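You operate a simulated robot arm through the tools that you are given. There is no shell and no other tool.

You run a simulated robot arm. Do the job below in one go: nothing can be reset, and whatever is moved stays where it is left.

## Task
Part the mix on the magnet tray: buttons into the sorting jar, snaps into the snap box.
Fine: tip the buttons off while the lever holds, then release it for the snaps; tray back, lever back to holding; spill none.

The check looks at the end state, three seconds after you hand in, the way a careful person would. Anything else that was tipped, shoved, dropped, spilled or broken makes it a failure.

## Robot
A 6-joint arm with a fingered hand, fixed in place. Base frame: the origin is at the foot of the arm, x ahead of it, y to its left, z up; the work surface is at about z = 82. Readings come in cm, rad, newtons and seconds.
With the tool pointing down near the work surface it reaches from about 42 to 82 cm from the base axis. Its first joint turns from -2.897 to 2.897 rad. Payload 4 kg.
Tool frame: the origin (TCP) lies between the finger pads and is the grasp point; the fingertips stand 2 cm ahead of it; z points along the fingers, y is the line along which they close. The gripper opens to 14 cm. The gripper's body begins 5.4 cm behind the TCP. The gripper is a hand of 3 fingers: y runs from the thumb to the fingers, the wrist lies at [0, 0, -21.5] in the tool frame, and closing takes about 1.5 s.
Orientation is told as [roll, pitch, yaw] about the base's x, y, z axes, in that order, counted from this pose: with the fingers straight down and closing along the base's y, the tool's x points along the base's -x, its y along +y and its z along -z.

## Interface
- The arm moves only by the tool play_rows. Its argument "plan" is a list of rows, each a list of 2 entries, a list of its own where there are three numbers: the shift along the tool's x, y, z in units of 40 mm (1.0 is 40 mm), then the turn, a rotation vector about the tool's x, y, z in units of 6 degrees (1.0 is 6 degrees). In form: [[[dx, dy, dz], [wx, wy, wz]], ...]. A call has 1 to 20 rows; each row shifts and turns the commanded pose from where the row before left it, along the tool's axes as they then stand. "fingers" is the finger opening in cm, from 0 to 14, set as the call begins (left out, the last holds). A call with a number of a shift or a turn outside -1 to 1 is refused whole. A row lasts 0.2 s, in which the tool goes at most 5 cm and 0.15 rad; a call with a longer step from one row to the next is refused whole, and so is a gripper value outside its range. A pose out of reach is approached as far as the arm can. The call stops where the force on the tool passes 40 N (or 10 N more than at its start, if that is more) or the arm is blocked; 0.2 s more then pass. The fingers move at their own pace (about 4.5 cm/s each) and stop on an object; they squeeze with about 33 N. The grip force told is the motor's: it shows also when the fingers shut on nothing. Time passes only in rows, and 0.2 s behind the last, so rows that do not move let the fingers close. The reply holds the time, the measured pose of the TCP, the force on the tool along the base axes, the opening and the grip force, in the units named above and with some noise, with the torque about the TCP (base axes, N m) and any sound that the robot's microphone picked up.
- Cameras (640 x 400 px; columns grow to the right, rows downward): "scene" is fixed at [4.88, -50.04, 154.93]; the picture's right is [0.77, -0.64, 0.00], its down [-0.49, -0.58, -0.65] and it looks along [0.42, 0.50, -0.76] (base axes); focal length 351 px, centre (320, 200). "wrist" rides on the gripper at [7.4, -4.3, -7.9] in the tool frame; the picture's right is [0.50, 0.87, 0.00], its down [-0.59, 0.34, -0.73] and it looks along [-0.64, 0.37, 0.68] (tool axes); focal length 275 px, centre (320, 200). There is no depth. A picture from a camera that has moved, and an enlarged one, comes with that camera's place and axes in the base frame and with its lens.
- capture(camera): a new picture of that camera. It takes no simulated time.
- lift_body(by): slides the trunk up (or, below 0, down) by that many cm; the arm rides with it, the base frame stays. It gives what a move gives, with no picture.
- finger_targets(finger1, finger2, thumb_bend): sets how far each is bent, from 0 (flat) to 1 (curled in); at 0.3 the hand is open as for a grip, at 0.7 the pads meet at the TCP. One left out holds its place. A second passes; each finger stops where it meets its share of the squeeze, and holds until it gets a number again. A gripper value or a shape takes the hand back. It gives what a move gives, with no picture; readings hold the bend of each and the force on the fingers (four entries, about 0 where the hand has none), thumb and palm.
- hand_shape(shape): the hand has 3 fingers and takes this shape, open, in about a second: jaw (thumb against the fingers, like two jaws); tri (thumb and two fingers); tip (a fingertip pinch); poke (one finger out to press); point (the index stretched); flat (the hand flat); cup (the hand cupped); fist (a fist). The gripper value then closes the fingers along that shape, each until it touches; the sizes above hold for jaw. It gives what a move gives, with no picture.
- enlarge(camera, box): a new picture of the part [left, top, right, bottom] of that camera's present view, enlarged. It takes no simulated time.
- close_job(): hands the job in; it is judged then, once.

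Nothing tells you positions but the pictures and the camera data. Unless the task says otherwise, let go and move clear before handing in.

The tools are called after "Call:" as name(argument=value, ...) on one line, values as JSON. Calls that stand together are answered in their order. play_rows: Moves the arm, as the interface text tells. Its arguments: {"type":"object","properties":{"plan":{"type":"array","items":{"type":"array"}},"fingers":{"type":"number"}},"required":["plan"]} The other tools are called the same way: lift_body (by) slides the trunk up or down; hand_shape (shape) gives the hand a shape; finger_targets (finger1, finger2, thumb_bend) moves the fingers one by one; capture (camera) takes a picture; enlarge (camera, box) takes an enlarged picture of a part of a camera's view; close_job () hands the job in.

At the start:

```text
time: 0.0
eef_pos: [31.68, -20.3, 124.71]
ee_rot: [0.0, 0.0, 0.0]
ft_force: [0.6, 0.2, -0.4]
wrist_torque: [-0.02, -0.01, 0.0]
opening: 14.0
finger_force: 0.1
shape: jaw
bend: [0.3, 0.3, 0.3]
finger forces: [0.1, 0.1, 0.0, 0.0, 0.0, 0.0]
trunk travel left (down, up): [-12.5, 46.5]
```

scene: 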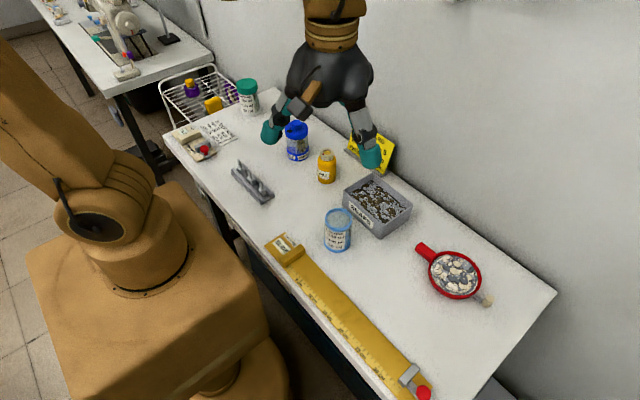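
wrist: 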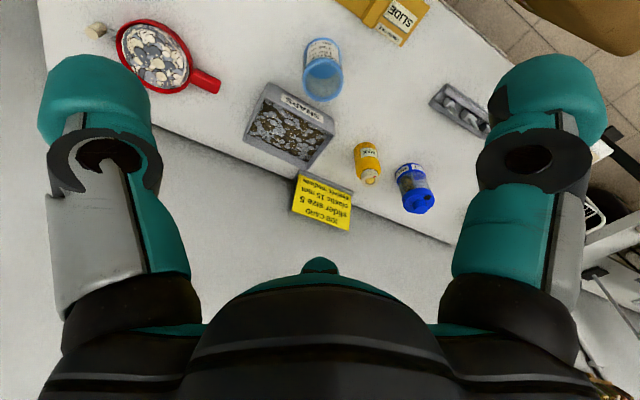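

I see a table with a grey box of snaps, a light-blue jar, a red round tray with a handle and its mix, and a yellow slide fixture in front. I'll look closer before moving.

Call:
enlarge(camera="scene", box=[400, 220, 520, 320])

Call:
enlarge(camera="scene", box=[300, 160, 430, 260])

Call:
enlarge(camera="scene", box=[255, 225, 455, 400])

Call:
enlarge(camera="scene", box=[160, 70, 350, 210])

Call:
enlarge(camera="wrist", box=[80, 0, 360, 175])

Call:
enlarge(camera="wrist", box=[240, 0, 500, 240])

```text
4.00 times, centred on (460, 270) of scene
camera zoom: at [4.88, -50.04, 154.93], right [0.77, -0.64, 0.0], down [-0.49, -0.58, -0.65], along [0.42, 0.5, -0.76], focal length 1405 px, centre (-240, -80)
```

zoom: 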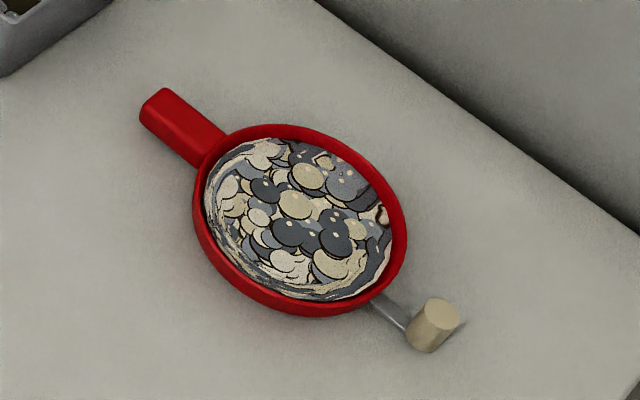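

```text
4.00 times, centred on (365, 210) of scene
camera zoom: at [4.88, -50.04, 154.93], right [0.77, -0.64, 0.0], down [-0.49, -0.58, -0.65], along [0.42, 0.5, -0.76], focal length 1405 px, centre (140, 160)
```

zoom: 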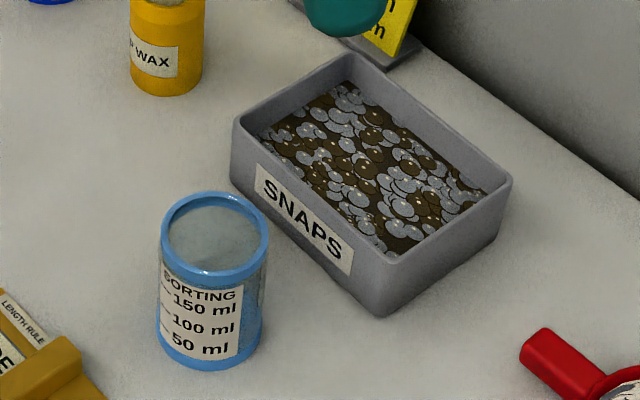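

```text
2.29 times, centred on (355, 312) of scene
camera zoom: at [4.88, -50.04, 154.93], right [0.77, -0.64, 0.0], down [-0.49, -0.58, -0.65], along [0.42, 0.5, -0.76], focal length 803 px, centre (240, -57)
```

zoom: 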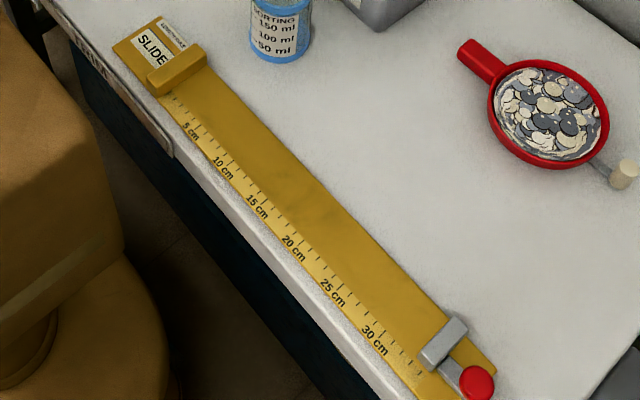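

```text
2.86 times, centred on (255, 140) of scene
camera zoom: at [4.88, -50.04, 154.93], right [0.77, -0.64, 0.0], down [-0.49, -0.58, -0.65], along [0.42, 0.5, -0.76], focal length 1004 px, centre (506, 371)
```

zoom: 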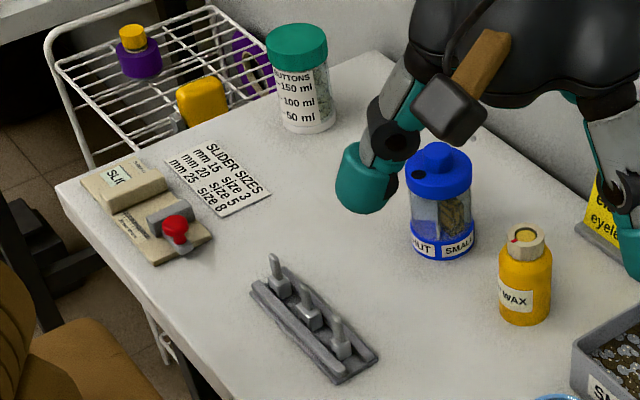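

```text
2.29 times, centred on (220, 88) of wrist
camera zoom: at [24.19, -24.51, 132.66], right [-0.5, 0.87, 0.0], down [0.59, 0.34, 0.73], along [0.64, 0.37, -0.68], focal length 629 px, centre (549, 457)
```

zoom: 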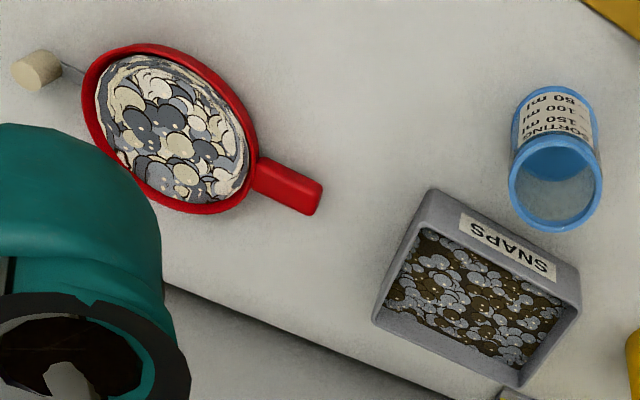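

```text
1.67 times, centred on (370, 120) of wrist
camera zoom: at [24.19, -24.51, 132.66], right [-0.5, 0.87, 0.0], down [0.59, 0.34, 0.73], along [0.64, 0.37, -0.68], focal length 459 px, centre (237, 333)
```

zoom: 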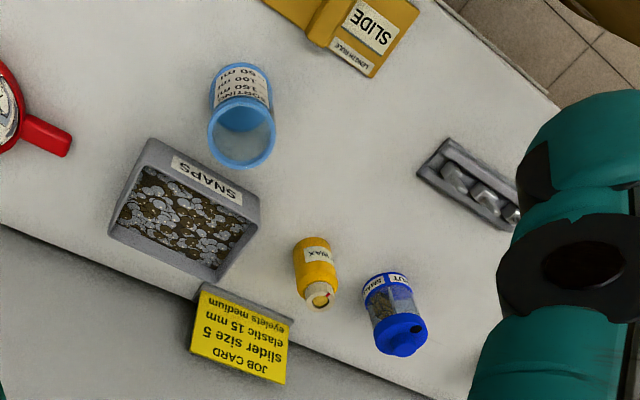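

The tray sits near (53, -40) with its handle toward +y and a lever with a knob on the -y side; the jar is near (39, -16) and the snap box is centred near (53, -15). I'll bring the wrist camera over the tray to study the lever.

Call:
play_rows(plan=[[[-0.1, -0.8, 0.5], [0, 0, 0]], [[-0.1, -0.8, 0.5], [0, 0, 0]], [[-0.1, -0.8, 0.5], [0, 0, 0]], [[-0.1, -0.8, 0.5], [0, 0, 0]], [[-0.1, -0.8, 0.5], [0, 0, 0]], [[-0.1, -0.8, 0.5], [0, 0, 0]], [[-0.1, -0.8, 0.5], [0, 0, 0]], [[-0.1, -0.8, 0.5], [0, 0, 0]], [[-0.1, -0.8, 0.5], [0, 0, 0]], [[-0.1, -0.8, 0.5], [0, 0, 0]]])

```text
time: 2.2
eef_pos: [35.59, -52.55, 104.73]
ee_rot: [0.0, 0.002, -0.001]
ft_force: [-0.7, -0.2, -0.4]
wrist_torque: [0.0, -0.01, 0.0]
opening: 13.97
finger_force: 0.0
shape: jaw
bend: [0.3, 0.3, 0.3]
finger forces: [0.1, 0.0, 0.0, 0.0, 0.0, 0.0]
trunk travel left (down, up): [-12.5, 46.5]
```

The arm is now near (36, -53, 105). I'll take pictures of the tray from here.

Call:
capture(camera="wrist")

Call:
capture(camera="scene")

```text
taken
camera wrist: at [28.2, -56.66, 112.63], right [-0.5, 0.87, 0.0], down [0.59, 0.34, 0.73], along [0.64, 0.37, -0.68], focal length 275 px, centre (320, 200)
```

wrist: 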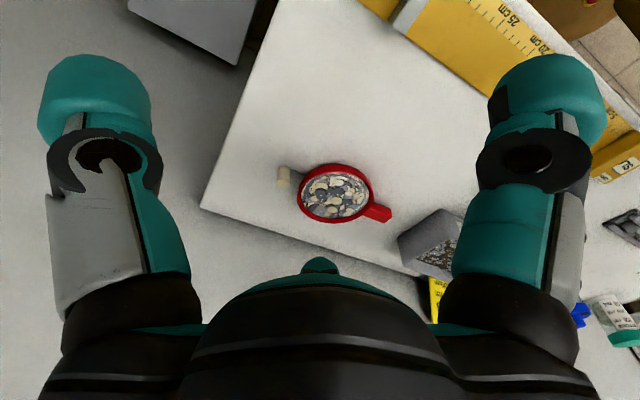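

```text
taken
```

scene: 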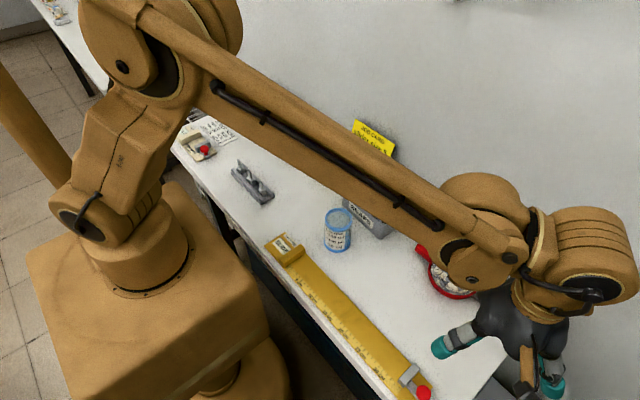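

The tray is in the middle of the wrist view. I'll enlarge it to read the lever.

Call:
enlarge(camera="wrist", box=[260, 140, 420, 240])

Call:
enlarge(camera="wrist", box=[265, 155, 325, 225])

```text
4.00 times, centred on (340, 190) of wrist
camera zoom: at [28.2, -56.66, 112.63], right [-0.5, 0.87, 0.0], down [0.59, 0.34, 0.73], along [0.64, 0.37, -0.68], focal length 1101 px, centre (240, 240)
```

zoom: 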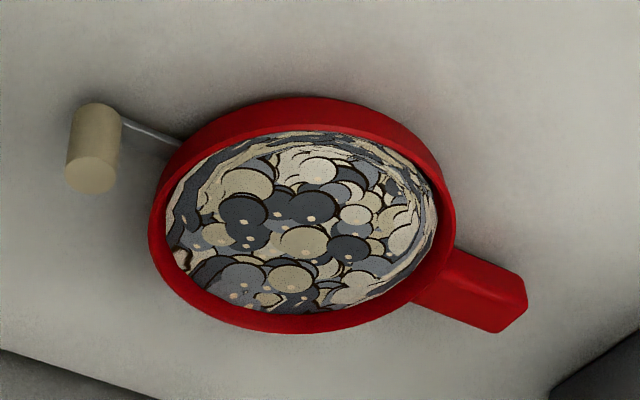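

```text
5.71 times, centred on (295, 190) of wrist
camera zoom: at [28.2, -56.66, 112.63], right [-0.5, 0.87, 0.0], down [0.59, 0.34, 0.73], along [0.64, 0.37, -0.68], focal length 1573 px, centre (463, 257)
```

zoom: 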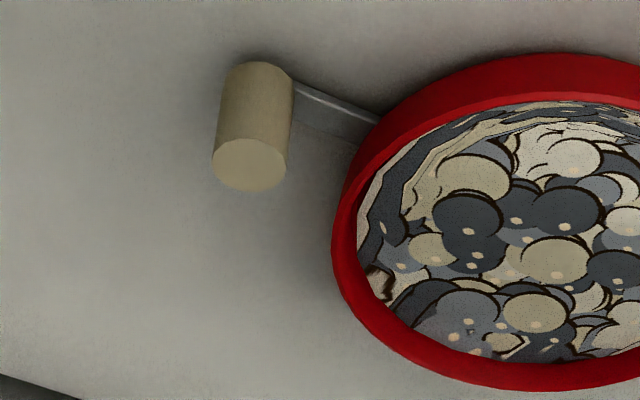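

The lever ends in a small upright peg at about (54, -47.8), with its top near z = 85, and it comes out from under the tray. I'll get closer to see the pivot and any markings.

Call:
play_rows(plan=[[[-0.47, 0.075, 0.58], [0, 0, 0]], [[-0.47, 0.075, 0.58], [0, 0, 0]], [[-0.47, 0.075, 0.58], [0, 0, 0]], [[-0.47, 0.075, 0.58], [0, 0, 0]], [[-0.47, 0.075, 0.58], [0, 0, 0]]])

Call:
capture(camera="wrist")

Call:
enlarge(camera="wrist", box=[180, 100, 460, 270])

```text
time: 3.4
eef_pos: [45.09, -50.92, 93.1]
ee_rot: [0.001, 0.001, -0.003]
ft_force: [0.0, 0.0, -0.3]
wrist_torque: [-0.03, -0.02, -0.02]
opening: 13.99
finger_force: 0.0
shape: jaw
bend: [0.3, 0.3, 0.3]
finger forces: [0.1, 0.0, 0.0, 0.0, 0.0, 0.1]
trunk travel left (down, up): [-12.5, 46.5]
```

```text
taken
camera wrist: at [37.66, -55.09, 101.01], right [-0.5, 0.87, 0.0], down [0.59, 0.34, 0.73], along [0.64, 0.37, -0.68], focal length 275 px, centre (320, 200)
```

wrist: 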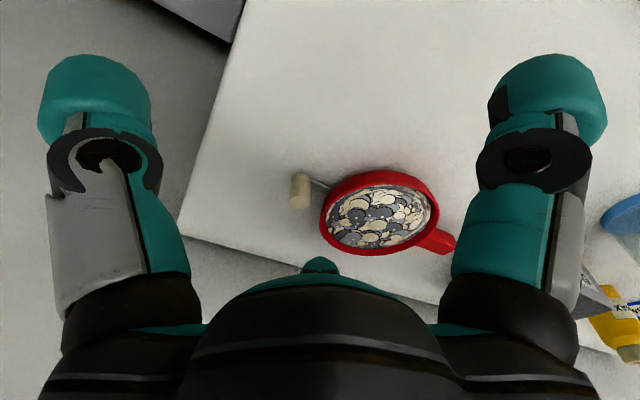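

```text
2.29 times, centred on (320, 185) of wrist
camera zoom: at [37.66, -55.09, 101.01], right [-0.5, 0.87, 0.0], down [0.59, 0.34, 0.73], along [0.64, 0.37, -0.68], focal length 629 px, centre (320, 234)
```

zoom: 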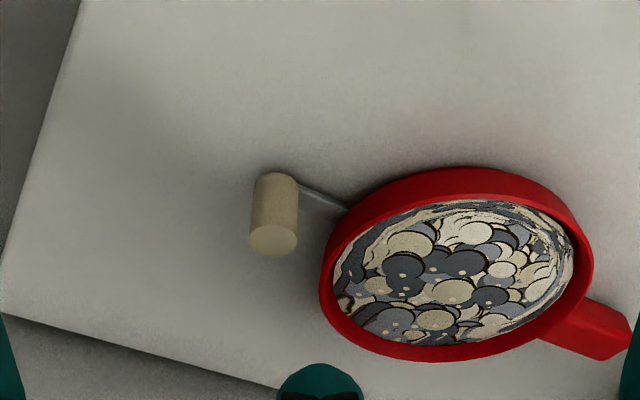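

Call:
enlarge(camera="wrist", box=[280, 155, 360, 225])

Call:
enlarge(camera="wrist", box=[310, 150, 470, 270])

```text
5.71 times, centred on (320, 190) of wrist
camera zoom: at [37.66, -55.09, 101.01], right [-0.5, 0.87, 0.0], down [0.59, 0.34, 0.73], along [0.64, 0.37, -0.68], focal length 1573 px, centre (320, 257)
```

zoom: 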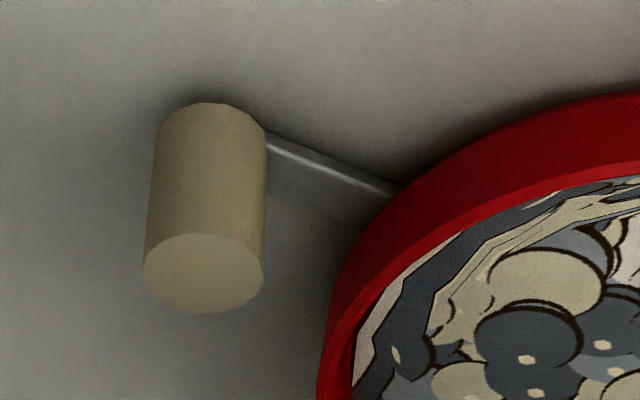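

```text
3.33 times, centred on (390, 210) of wrist
camera zoom: at [37.66, -55.09, 101.01], right [-0.5, 0.87, 0.0], down [0.59, 0.34, 0.73], along [0.64, 0.37, -0.68], focal length 918 px, centre (87, 167)
```

zoom: 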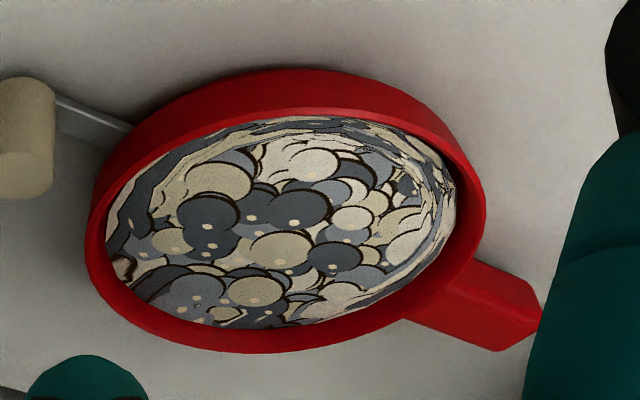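

The peg stands at about (54.0, -47.8), z 82–85, on a flat bar that leaves the tray roughly 20° off the line opposite the handle. I'll check the hand's finger layout and the handle before grasping.

Call:
enlarge(camera="scene", box=[400, 200, 640, 400])

Call:
enlarge(camera="wrist", box=[400, 200, 480, 270])

```text
2.00 times, centred on (520, 300) of scene
camera zoom: at [4.88, -50.04, 154.93], right [0.77, -0.64, 0.0], down [-0.49, -0.58, -0.65], along [0.42, 0.5, -0.76], focal length 703 px, centre (-80, 0)
```

zoom: 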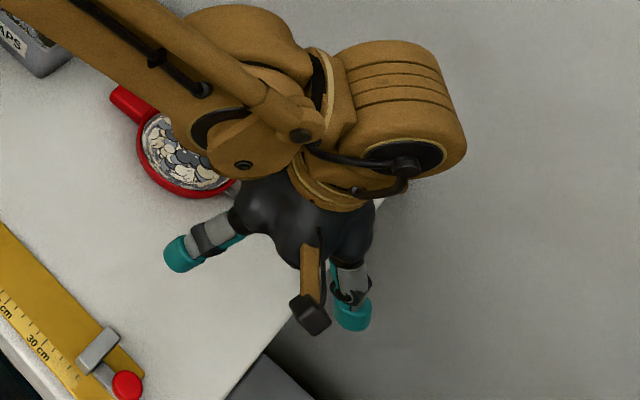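

```text
5.71 times, centred on (440, 235) of wrist
camera zoom: at [37.66, -55.09, 101.01], right [-0.5, 0.87, 0.0], down [0.59, 0.34, 0.73], along [0.64, 0.37, -0.68], focal length 1573 px, centre (-366, 0)
```

zoom: 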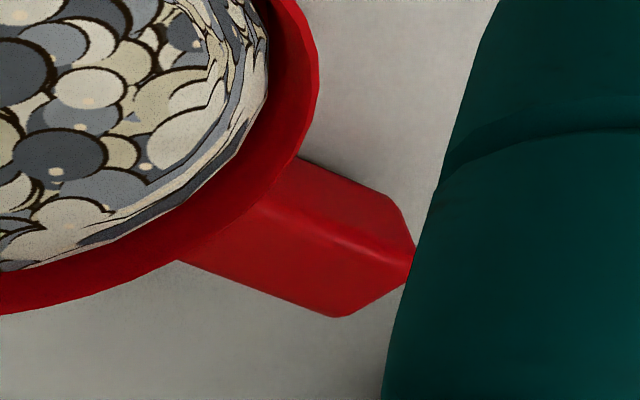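

The handle runs from the rim to its tip near (53.2, -29.6), about 2.2 cm wide, z 83–84.5. I'll move above it at z ≈ 100 and yaw the hand about +84.5° so that it closes across the handle.

Call:
play_rows(plan=[[[-0.325, 0.7875, -0.45], [0, 0, 0]], [[-0.325, 0.7875, -0.45], [0, 0, 0]], [[-0.325, 0.7875, -0.45], [0, 0, 0]], [[-0.325, 0.7875, -0.45], [0, 0, 0]], [[-0.325, 0.7875, 0], [0, 0, 0]], [[-0.325, 0.7875, 0], [0, 0, 0]], [[0, 0, 0], [0, 0, -1]], [[0, 0, 0], [0, 0, -1]], [[0, 0, 0], [0, 0, -1]], [[0, 0, 0], [0, 0, -1]], [[0, 0, 0], [0, 0, -1]], [[0, 0, 0], [0, 0, -1]], [[0, 0, 0], [0, 0, -1]], [[0, 0, 0], [0, 0, -1]], [[0, 0, 0], [0, 0, -1]], [[0, 0, 0], [0, 0, -1]], [[0, 0, 0], [0, 0, -1]], [[0, 0, 0], [0, 0, -1]], [[0, 0, 0], [0, 0, -1]], [[0, 0, 0], [0, 0, -1]]])

Call:
capture(camera="scene")

Call:
capture(camera="wrist")

```text
time: 7.6
eef_pos: [53.21, -31.41, 100.38]
ee_rot: [0.001, 0.002, 0.881]
ft_force: [-0.2, 0.2, -0.6]
wrist_torque: [0.03, 0.03, 0.0]
opening: 13.98
finger_force: 0.1
shape: jaw
bend: [0.3, 0.3, 0.3]
finger forces: [0.0, 0.0, 0.0, 0.0, 0.0, 0.0]
out of reach, approached as far as the arm can: row 15, 16, 17, 18, 19, 20
trunk travel left (down, up): [-12.5, 46.5]
```

```text
taken
```

scene: 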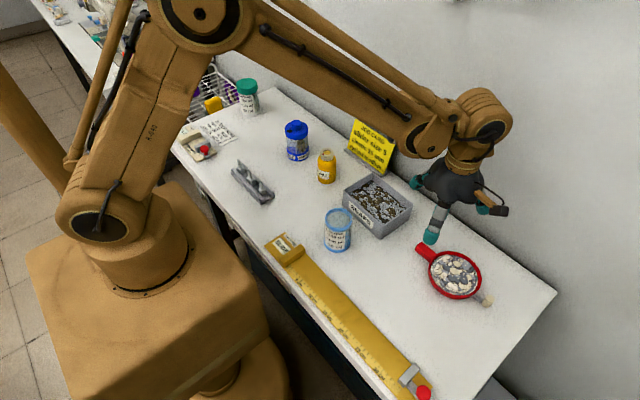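

```text
taken
camera wrist: at [51.8, -39.7, 108.3], right [-0.99, 0.17, 0.0], down [0.11, 0.67, 0.73], along [0.12, 0.72, -0.68], focal length 275 px, centre (320, 200)
```

wrist: 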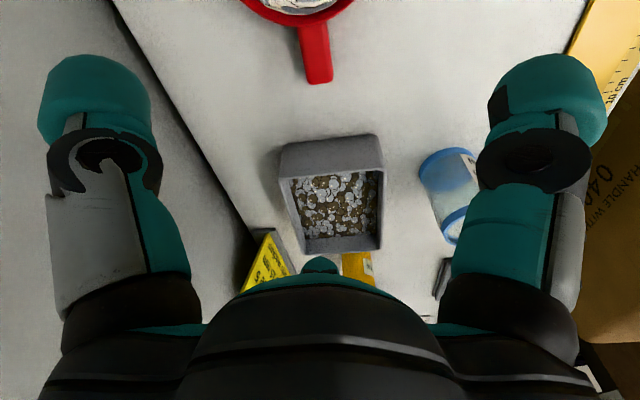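

The wrist joint ran out at a yaw of about 50°, so I'll grasp the other way round at yaw ≈ -95°. In that pose the wrist camera also looks at the tray.

Call:
play_rows(plan=[[[0, 0, 0], [0, 0, 1]], [[0, 0, 0], [0, 0, 1]], [[0, 0, 0], [0, 0, 1]], [[0, 0, 0], [0, 0, 1]], [[0, 0, 0], [0, 0, 1]], [[0, 0, 0], [0, 0, 1]], [[0, 0, 0], [0, 0, 1]], [[0, 0, 0], [0, 0, 1]], [[0, 0, 0], [0, 0, 1]], [[0, 0, 0], [0, 0, 1]], [[0, 0, 0], [0, 0, 1]], [[0, 0, 0], [0, 0, 1]], [[0, 0, 0], [0, 0, 1]], [[0, 0, 0], [0, 0, 1]], [[0, 0, 0], [0, 0, 1]], [[0, 0, 0], [0, 0, 1]], [[0, 0, 0], [0, 0, 1]], [[0, 0, 0], [0, 0, 1]], [[0, 0, 0], [0, 0, 1]], [[0, 0, 0], [0, 0, 1]]])

```text
time: 11.8
eef_pos: [53.17, -31.4, 100.3]
ee_rot: [-0.003, 0.0, -1.215]
ft_force: [-0.6, 0.6, -0.2]
wrist_torque: [-0.04, -0.04, 0.01]
opening: 13.99
finger_force: 0.0
shape: jaw
bend: [0.3, 0.3, 0.3]
finger forces: [0.0, 0.1, 0.1, 0.0, 0.0, 0.1]
trunk travel left (down, up): [-12.5, 46.5]
```

Yaw now tracks, so before touching the tray I'll dry-run the pouring pose over the jar with an empty hand. That is handle direction +x, hand tilted with the fingers toward +y.

Call:
play_rows(plan=[[[0, 0, -0.25], [0, 0, 1]], [[0, 0, -0.25], [0, 0, 1]], [[0, 0, -0.25], [0, 0, 1]], [[0, 0, -0.25], [0, 0, 1]], [[0, 0, -0.25], [0, 0, 1]], [[0, 0, -0.25], [0, 0, 1]], [[0, 0, -0.25], [0, 0, 1]], [[0, 0, -0.25], [0, 0, 1]], [[0, 0, -0.25], [0, 0, 1]], [[0, 0, -0.25], [0, 0, 1]], [[0, 0, 0], [0, 0, 1]], [[0, 0, 0], [0, 0, 1]], [[0, 0, 0], [0, 0, 1]], [[0, 0, 0], [0, 0, 1]], [[0, 0, 0], [0, 0, 1]], [[0, 0, 0], [0, 0, 1]], [[0, 0, 0], [0, 0, 1]], [[0, 0, 0], [0, 0, 1]], [[0, 0, 0], [0, 0, 0.4]]])

Call:
play_rows(plan=[[[-0.3, -0.9, 0], [0, 0, 0]], [[-0.3, -0.9, 0], [0, 0, 0]], [[-0.3, -0.9, 0], [0, 0, 0]], [[-0.3, -0.9, 0], [0, 0, 0]], [[-0.3, -0.9, 0], [0, 0, 0]], [[0, 0, 0], [1, 0, 0]], [[0, 0, 0], [1, 0, 0]], [[0, 0, 0], [1, 0, 0]], [[0, 0, 0], [1, 0, 0]], [[0, 0, 0], [1, 0, 0]], [[0, 0, 0], [1, 0, 0]], [[0, 0, 0], [1, 0, 0]], [[0, 0, 0], [1, 0, 0]], [[0, 0, 0], [1, 0, 0]], [[0, 0, 0], [1, 0, 0]], [[0, 0, 0], [1, 0, 0]], [[0, 0, 0], [1, 0, 0]], [[0, 0, 0], [1, 0, 0]], [[0, 0, 0], [1, 0, 0]], [[0, 0, 0], [1, 0, 0]]])

Call:
capture(camera="scene")

Call:
capture(camera="wrist")

```text
time: 15.8
eef_pos: [53.17, -31.34, 110.31]
ee_rot: [0.002, -0.002, 3.141]
ft_force: [-0.7, 1.4, 0.0]
wrist_torque: [-0.01, -0.02, -0.02]
opening: 14.0
finger_force: 0.0
shape: jaw
bend: [0.3, 0.3, 0.3]
finger forces: [0.0, 0.0, 0.0, 0.0, 0.0, 0.1]
trunk travel left (down, up): [-12.5, 46.5]
```

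```text
time: 20.0
eef_pos: [53.55, -2.52, 110.24]
ee_rot: [-1.569, -0.003, 3.139]
ft_force: [-0.6, 0.4, 0.1]
wrist_torque: [0.0, -0.01, -0.01]
opening: 13.98
finger_force: 0.0
shape: jaw
bend: [0.3, 0.3, 0.3]
finger forces: [0.0, 0.0, 0.0, 0.0, 0.0, 0.0]
out of reach, approached as far as the arm can: row 14, 15, 16, 17, 18, 19
trunk travel left (down, up): [-12.5, 46.5]
```

```text
taken
```

scene: 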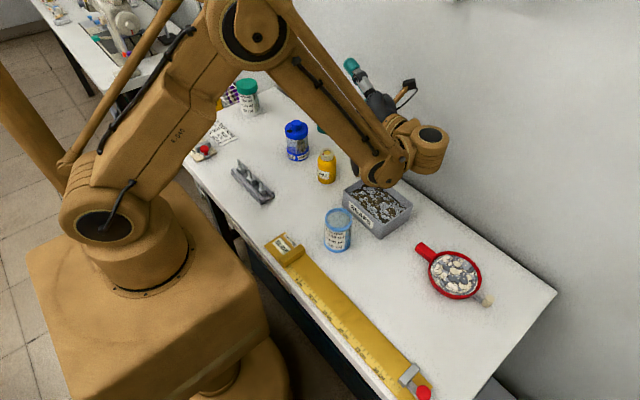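

```text
taken
camera wrist: at [60.91, -10.23, 114.59], right [0.5, 0.0, -0.87], down [-0.59, -0.73, -0.34], along [-0.63, 0.68, -0.37], focal length 275 px, centre (320, 200)
```

wrist: 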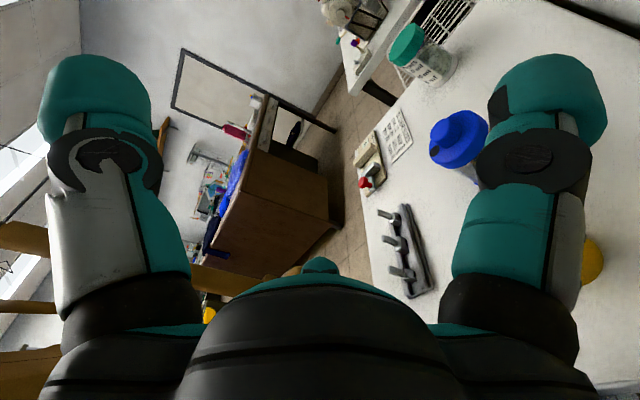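

The arm could not hold a 90° tilt exactly there; the limit seems tied to the angle between fingers and arm. I'll test a pour heading turned 30° further (handle toward (0.87, -0.5)), which should bend the wrist less.

Call:
play_rows(plan=[[[0, 0, 0], [0, 1, 0]], [[0, 0, 0], [0, 1, 0]], [[0, 0, 0], [0, 1, 0]], [[0, 0, 0], [0, 1, 0]], [[0, 0, 0], [0, 1, 0]], [[0.11, 0.2, -0.89], [0, 0, 0]], [[0.11, 0.2, -0.89], [0, 0, 0]], [[0.11, 0.2, -0.89], [0, 0, 0]], [[0.11, 0.2, -0.89], [0, 0, 0]], [[0.11, 0.2, -0.89], [0, 0, 0]]])

Call:
capture(camera="scene")

Call:
capture(camera="wrist")

```text
time: 22.2
eef_pos: [46.41, -19.13, 106.29]
ee_rot: [-1.568, 0.0, 2.619]
ft_force: [-1.0, -0.9, -0.1]
wrist_torque: [0.01, -0.04, 0.02]
opening: 14.0
finger_force: 0.2
shape: jaw
bend: [0.3, 0.3, 0.3]
finger forces: [0.1, 0.1, 0.0, 0.0, 0.1, 0.1]
trunk travel left (down, up): [-12.5, 46.5]
```

```text
taken
```

scene: 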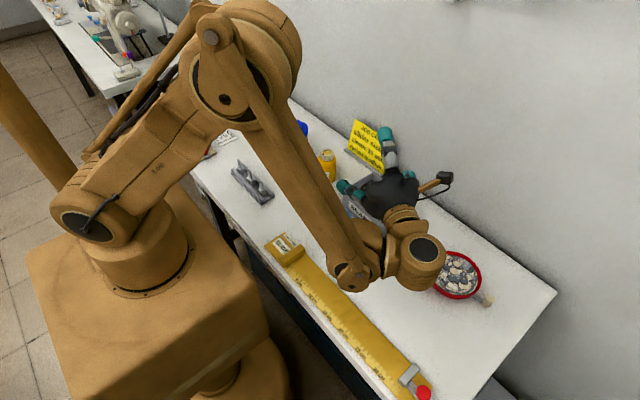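

```text
taken
camera wrist: at [48.72, -29.71, 110.73], right [0.43, -0.25, -0.87], down [-0.88, -0.34, -0.34], along [-0.21, 0.9, -0.37], focal length 275 px, centre (320, 200)
```

wrist: 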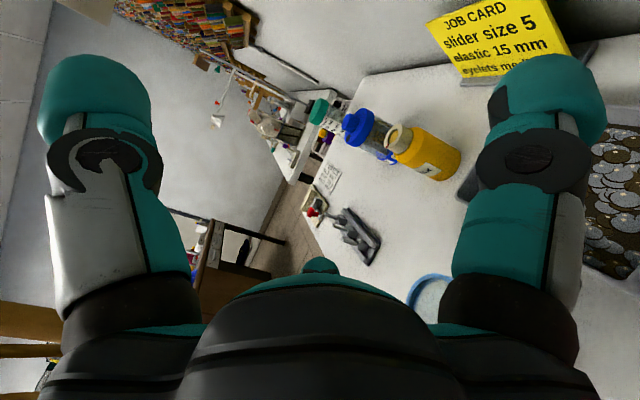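

The pose works: 90° of tilt is reachable at this heading. I'll untilt and use the wrist camera for a close look at the jar to fix its position.

Call:
play_rows(plan=[[[0, 0, 0], [-1, 0, 0]], [[0, 0, 0], [-1, 0, 0]], [[0, 0, 0], [-1, 0, 0]], [[0, 0, 0], [-1, 0, 0]], [[0, 0, 0], [-1, 0, 0]], [[0, 0, 0], [-1, 0, 0]], [[0, 0, 0], [-1, 0, 0]], [[0, 0, 0], [-1, 0, 0]], [[0, 0, 0], [-1, 0, 0]], [[0, 0, 0], [-1, 0, 0]], [[0, 0, 0], [-1, 0, 0]], [[0, 0, 0], [-1, 0, 0]], [[0, 0, 0], [-1, 0, 0]], [[0, 0, 0], [-1, 0, 0]], [[0, 0, 0], [-1, 0, 0]], [[0.06, -0.57, 0.4], [0, 0, 0]], [[0.06, -0.57, 0.4], [0, 0, 0]]])

Call:
capture(camera="wrist")

Call:
enlarge(camera="wrist", box=[240, 120, 400, 260])

```text
time: 25.8
eef_pos: [49.1, -15.35, 102.9]
ee_rot: [0.004, 0.0, 2.62]
ft_force: [0.5, 0.4, -0.5]
wrist_torque: [-0.04, -0.02, 0.03]
opening: 14.0
finger_force: 0.1
shape: jaw
bend: [0.3, 0.3, 0.3]
finger forces: [0.1, 0.1, 0.1, 0.0, 0.1, 0.0]
trunk travel left (down, up): [-12.5, 46.5]
```

```text
taken
camera wrist: at [57.72, -15.2, 110.88], right [0.0, -1.0, 0.0], down [-0.68, 0.0, 0.74], along [-0.74, 0.0, -0.68], focal length 275 px, centre (320, 200)
```

wrist: 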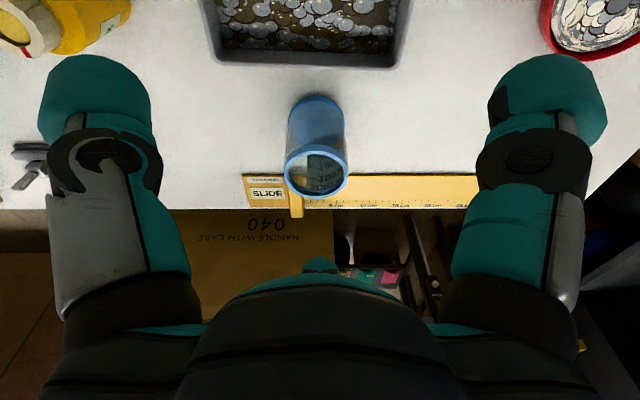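

```text
2.86 times, centred on (320, 190) of wrist
camera zoom: at [57.72, -15.2, 110.88], right [0.0, -1.0, 0.0], down [-0.68, 0.0, 0.74], along [-0.74, 0.0, -0.68], focal length 786 px, centre (320, 229)
```

zoom: 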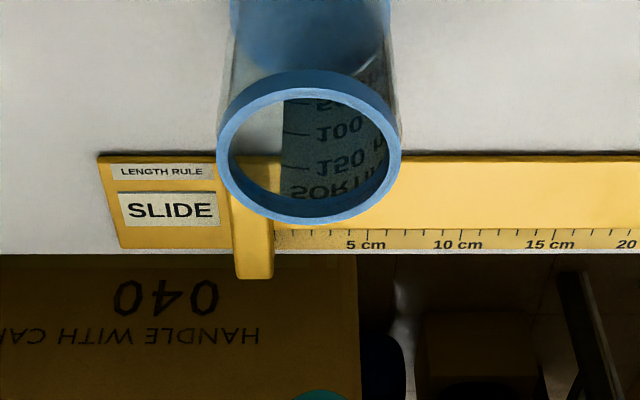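

The jar's rim comes out at about (39.7, -14.8), z ≈ 91, with about 5.4 cm of inner width. Next I'll go above the handle at yaw -95.5°.

Call:
play_rows(plan=[[[0, 0, 0], [0, 0, -1]], [[0, 0, 0], [0, 0, -1]], [[0, 0, 0], [0, 0, -1]], [[0, 0, 0], [0, 0, -1]], [[0, 0, 0], [0, 0, -1]], [[0, 0, 0], [0, 0, -1]], [[0, 0, 0], [0, 0, -1]], [[0, 0, 0], [0, 0, -1]], [[0, 0, 0], [0, 0, -1]], [[0, 0, 0], [0, 0, -1]], [[0, 0, 0], [0, 0, -1]], [[0, 0, 0], [0, 0, -1]], [[0, 0, 0], [0, 0, -1]], [[0, 0, 0], [0, 0, -1]], [[0, 0, 0], [0, 0, -1]], [[0, 0, 0], [0, 0, -1]], [[0, 0, 0], [0, 0, -1]], [[0, 0, 0], [0, 0, -1]], [[0, 0, 0], [0, 0, -1]], [[0, 0, 0], [0, 0, -0.08]]])

Call:
play_rows(plan=[[[-0.81, 0.27, 0.3], [0, 0, 0]], [[-0.81, 0.27, 0.3], [0, 0, 0]], [[-0.81, 0.27, 0.3], [0, 0, 0]], [[-0.81, 0.27, 0.3], [0, 0, 0]], [[-0.81, 0.27, 0.3], [0, 0, 0]]])

Call:
capture(camera="wrist")

Call:
enlarge(camera="wrist", box=[220, 100, 420, 260])

Call:
enlarge(camera="scene", box=[380, 160, 540, 320])

```text
time: 30.0
eef_pos: [49.2, -15.53, 103.14]
ee_rot: [-0.002, -0.005, -1.665]
ft_force: [0.5, 0.0, -0.2]
wrist_torque: [-0.02, 0.03, -0.02]
opening: 13.99
finger_force: 0.1
shape: jaw
bend: [0.3, 0.3, 0.3]
finger forces: [0.0, 0.0, 0.0, 0.0, 0.0, 0.0]
trunk travel left (down, up): [-12.5, 46.5]
```

```text
time: 31.2
eef_pos: [53.02, -32.36, 97.24]
ee_rot: [-0.001, -0.001, -1.664]
ft_force: [0.5, 0.4, 0.5]
wrist_torque: [0.0, -0.02, 0.03]
opening: 13.94
finger_force: 0.0
shape: jaw
bend: [0.3, 0.3, 0.3]
finger forces: [0.0, 0.1, 0.0, 0.0, 0.0, 0.1]
trunk travel left (down, up): [-12.5, 46.5]
```

```text
taken
camera wrist: at [49.41, -24.41, 105.13], right [0.91, 0.42, 0.0], down [0.28, -0.62, 0.74], along [0.3, -0.67, -0.68], focal length 275 px, centre (320, 200)
```

wrist: 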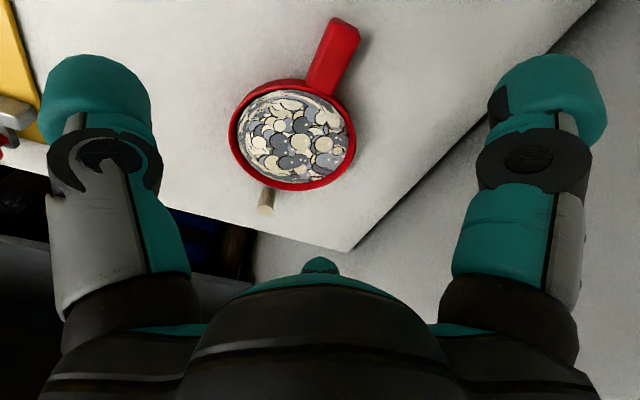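

```text
2.50 times, centred on (320, 180) of wrist
camera zoom: at [49.41, -24.41, 105.13], right [0.91, 0.42, 0.0], down [0.28, -0.62, 0.74], along [0.3, -0.67, -0.68], focal length 688 px, centre (320, 250)
```

zoom: 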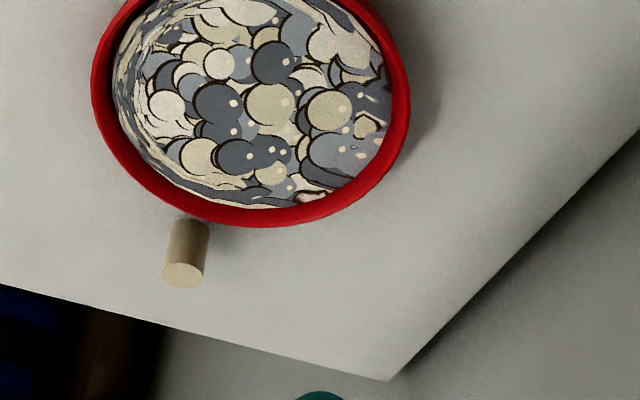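

```text
2.50 times, centred on (460, 240) of scene
camera zoom: at [4.88, -50.04, 154.93], right [0.77, -0.64, 0.0], down [-0.49, -0.58, -0.65], along [0.42, 0.5, -0.76], focal length 878 px, centre (-30, 100)
```

zoom: 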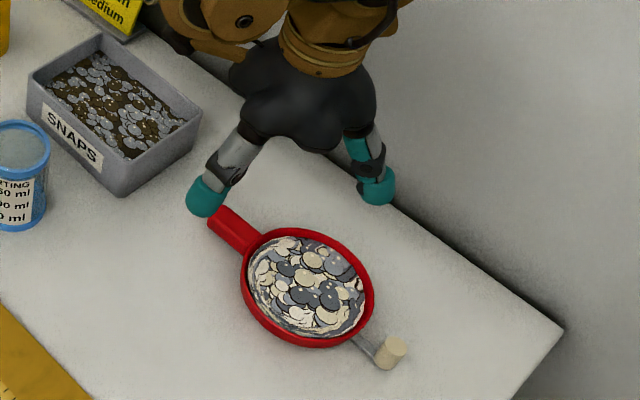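

I'm above the handle. I'll enlarge it to fix the closing line exactly.

Call:
enlarge(camera="wrist", box=[270, 0, 400, 110])

Call:
enlarge(camera="wrist", box=[220, 65, 370, 225])

Call:
enlarge(camera="scene", box=[400, 220, 500, 310])

```text
3.64 times, centred on (335, 55) of wrist
camera zoom: at [49.41, -24.41, 105.13], right [0.91, 0.42, 0.0], down [0.28, -0.62, 0.74], along [0.3, -0.67, -0.68], focal length 1001 px, centre (266, 727)
```

zoom: 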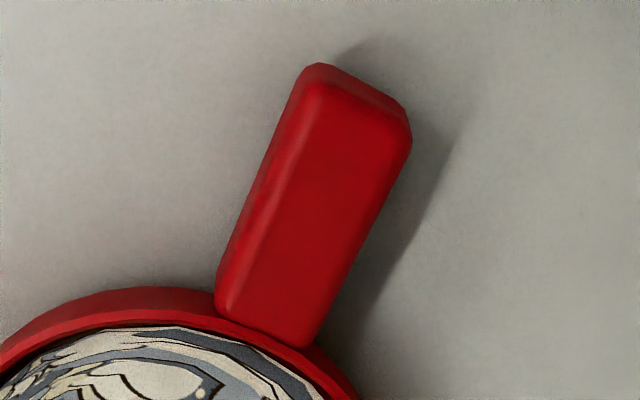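

```text
2.50 times, centred on (295, 145) of wrist
camera zoom: at [49.41, -24.41, 105.13], right [0.91, 0.42, 0.0], down [0.28, -0.62, 0.74], along [0.3, -0.67, -0.68], focal length 688 px, centre (382, 338)
```

zoom: 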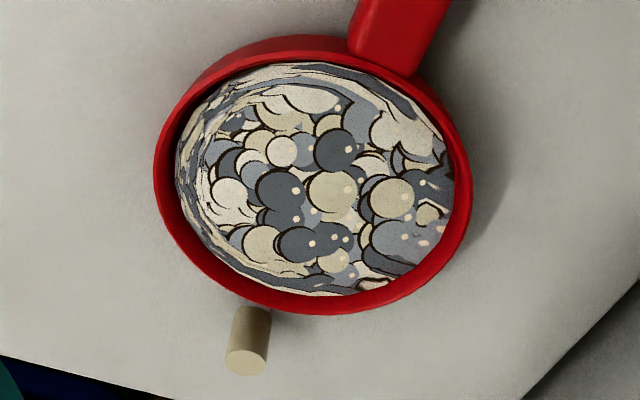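

```text
4.44 times, centred on (450, 265) of scene
camera zoom: at [4.88, -50.04, 154.93], right [0.77, -0.64, 0.0], down [-0.49, -0.58, -0.65], along [0.42, 0.5, -0.76], focal length 1561 px, centre (-258, -89)
```

zoom: 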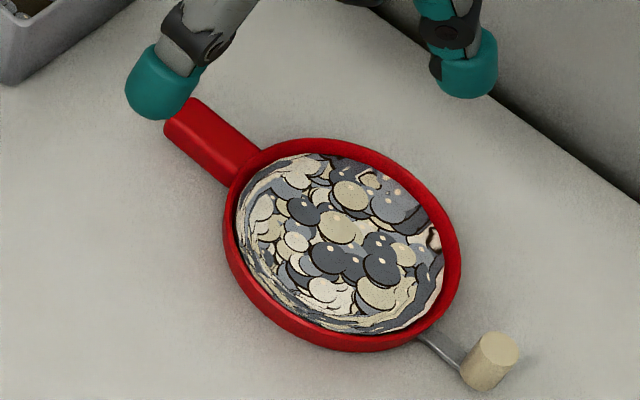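

The handle lies almost exactly along y at x ≈ 53.3, from y = -33.3 to -29. I'll align, narrow the fingers to 7 cm and come down most of the way.

Call:
play_rows(plan=[[[0.295, 0.043, 0], [0, 0, -0.38]], [[0, 0, 0.9], [0, 0, 0]], [[0, 0, 0.9], [0, 0, 0]], [[0, 0, 0.6], [0, 0, 0]], [[0, 0, 0.3], [0, 0, 0]], [[0, 0, 0], [0, 0, 0]], [[0, 0, 0], [0, 0, 0]]], fingers=7)

Call:
capture(camera="wrist")

Call:
enlarge(camera="scene", box=[380, 180, 510, 310])

```text
time: 32.8
eef_pos: [53.14, -31.1, 86.45]
ee_rot: [-0.001, -0.003, -1.625]
ft_force: [1.1, -1.9, 16.3]
wrist_torque: [-0.66, -0.31, 0.03]
opening: 7.15
finger_force: 0.1
shape: jaw
bend: [0.34, 0.32, 0.33]
finger forces: [0.0, 15.7, 0.0, 0.0, 0.1, 0.0]
trunk travel left (down, up): [-12.5, 46.5]
```

```text
taken
camera wrist: at [49.28, -23.36, 94.28], right [0.89, 0.45, 0.0], down [0.31, -0.6, 0.74], along [0.33, -0.66, -0.68], focal length 275 px, centre (320, 200)
```

wrist: 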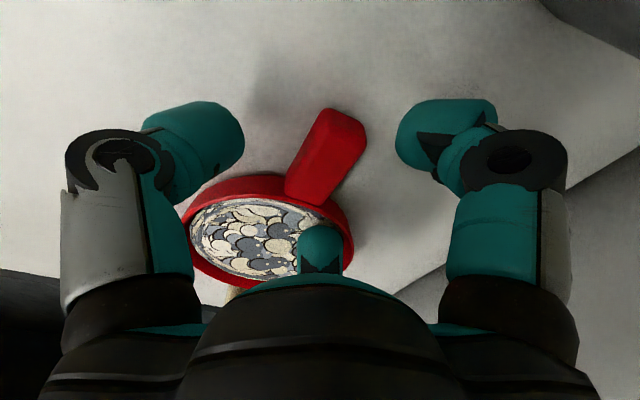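

```text
3.08 times, centred on (445, 245) of scene
camera zoom: at [4.88, -50.04, 154.93], right [0.77, -0.64, 0.0], down [-0.49, -0.58, -0.65], along [0.42, 0.5, -0.76], focal length 1081 px, centre (-65, 62)
```

zoom: 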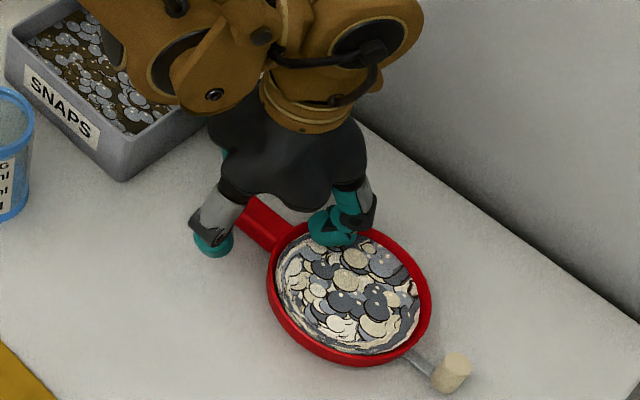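

Finger 2 is pressing on the tray (16 N): the hand is a three-finger layout at 120°, so one finger reached over the rim. I'll back off straight up at once and look at the tray.

Call:
play_rows(plan=[[[0, 0, -0.5], [0, 0, 0]], [[0, 0, -0.9], [0, 0, 0]]])

Call:
capture(camera="wrist")

Call:
enlarge(camera="scene", box=[380, 180, 510, 310])

```text
time: 33.4
eef_pos: [53.16, -31.05, 91.95]
ee_rot: [-0.001, -0.006, -1.625]
ft_force: [0.0, 0.0, 0.3]
wrist_torque: [0.02, 0.02, -0.02]
opening: 7.04
finger_force: 0.1
shape: jaw
bend: [0.34, 0.34, 0.33]
finger forces: [0.1, 0.0, 0.0, 0.0, 0.0, 0.0]
trunk travel left (down, up): [-12.5, 46.5]
```

```text
taken
camera wrist: at [49.27, -23.24, 99.86], right [0.89, 0.45, 0.0], down [0.31, -0.6, 0.74], along [0.33, -0.66, -0.68], focal length 275 px, centre (320, 200)
```

wrist: 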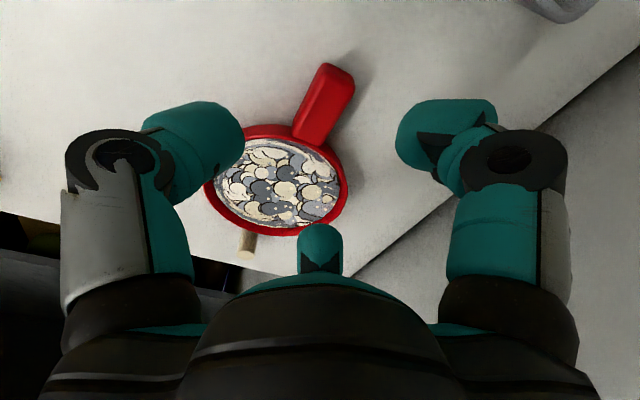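

```text
3.08 times, centred on (445, 245) of scene
camera zoom: at [4.88, -50.04, 154.93], right [0.77, -0.64, 0.0], down [-0.49, -0.58, -0.65], along [0.42, 0.5, -0.76], focal length 1081 px, centre (-65, 62)
```

zoom: 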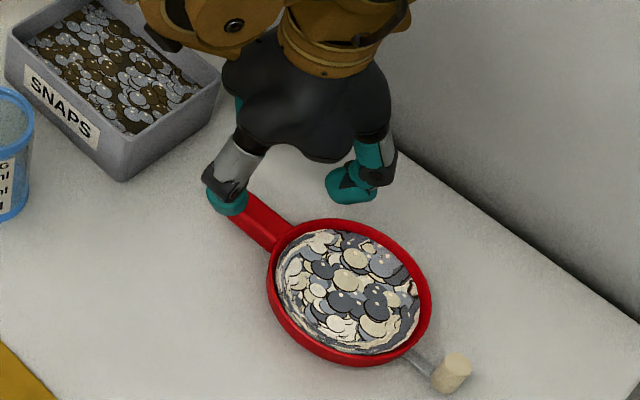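

The tray has not moved and nothing spilled. I'll rise and try the fingertip-pinch shape to see its geometry.

Call:
play_rows(plan=[[[0, 0, -1], [0, 0, 0]], [[0, 0, -1], [0, 0, 0]]])

Call:
hand_shape(shape="tip")

Call:
capture(camera="wrist")

Call:
enlarge(camera="scene", box=[380, 100, 540, 260])

```text
time: 34.0
eef_pos: [53.21, -30.95, 100.13]
ee_rot: [-0.001, -0.003, -1.623]
ft_force: [-0.7, -0.3, 0.2]
wrist_torque: [-0.01, 0.02, 0.02]
opening: 7.05
finger_force: 0.0
shape: jaw
bend: [0.34, 0.34, 0.33]
finger forces: [0.0, 0.1, 0.1, 0.1, 0.0, 0.0]
trunk travel left (down, up): [-12.5, 46.5]
```

```text
time: 34.9
eef_pos: [53.3, -30.93, 100.09]
ee_rot: [-0.003, -0.002, -1.625]
ft_force: [0.1, 0.0, -0.3]
wrist_torque: [0.0, -0.02, -0.02]
opening: 14.01
finger_force: 0.0
shape: tip
bend: [0.3, 0.3, 0.3]
finger forces: [0.1, 0.0, 0.1, 0.1, 0.1, 0.1]
trunk travel left (down, up): [-12.5, 46.5]
```

```text
taken
camera wrist: at [49.34, -23.12, 107.9], right [0.89, 0.45, 0.0], down [0.31, -0.6, 0.74], along [0.33, -0.66, -0.68], focal length 275 px, centre (320, 200)
```

wrist: 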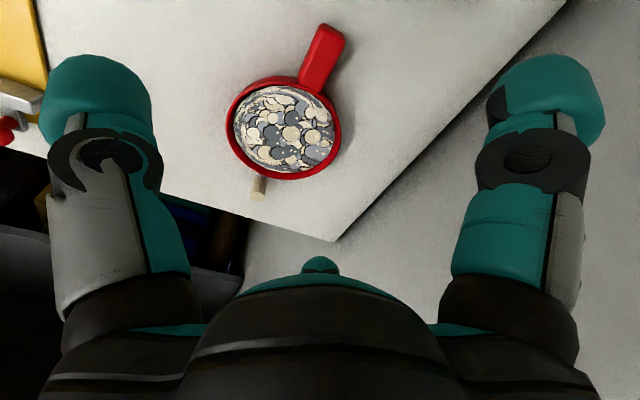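

```text
2.50 times, centred on (460, 180) of scene
camera zoom: at [4.88, -50.04, 154.93], right [0.77, -0.64, 0.0], down [-0.49, -0.58, -0.65], along [0.42, 0.5, -0.76], focal length 878 px, centre (-30, 250)
```

zoom: 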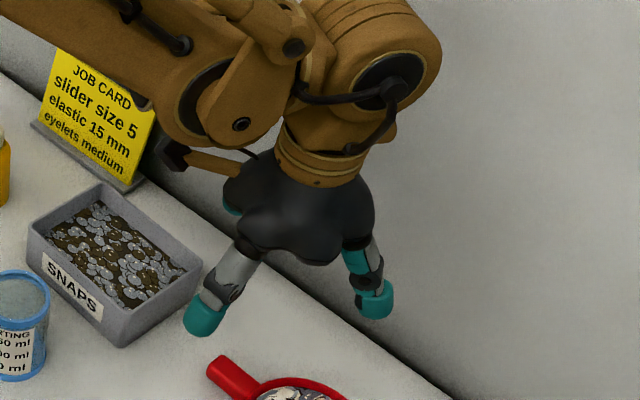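

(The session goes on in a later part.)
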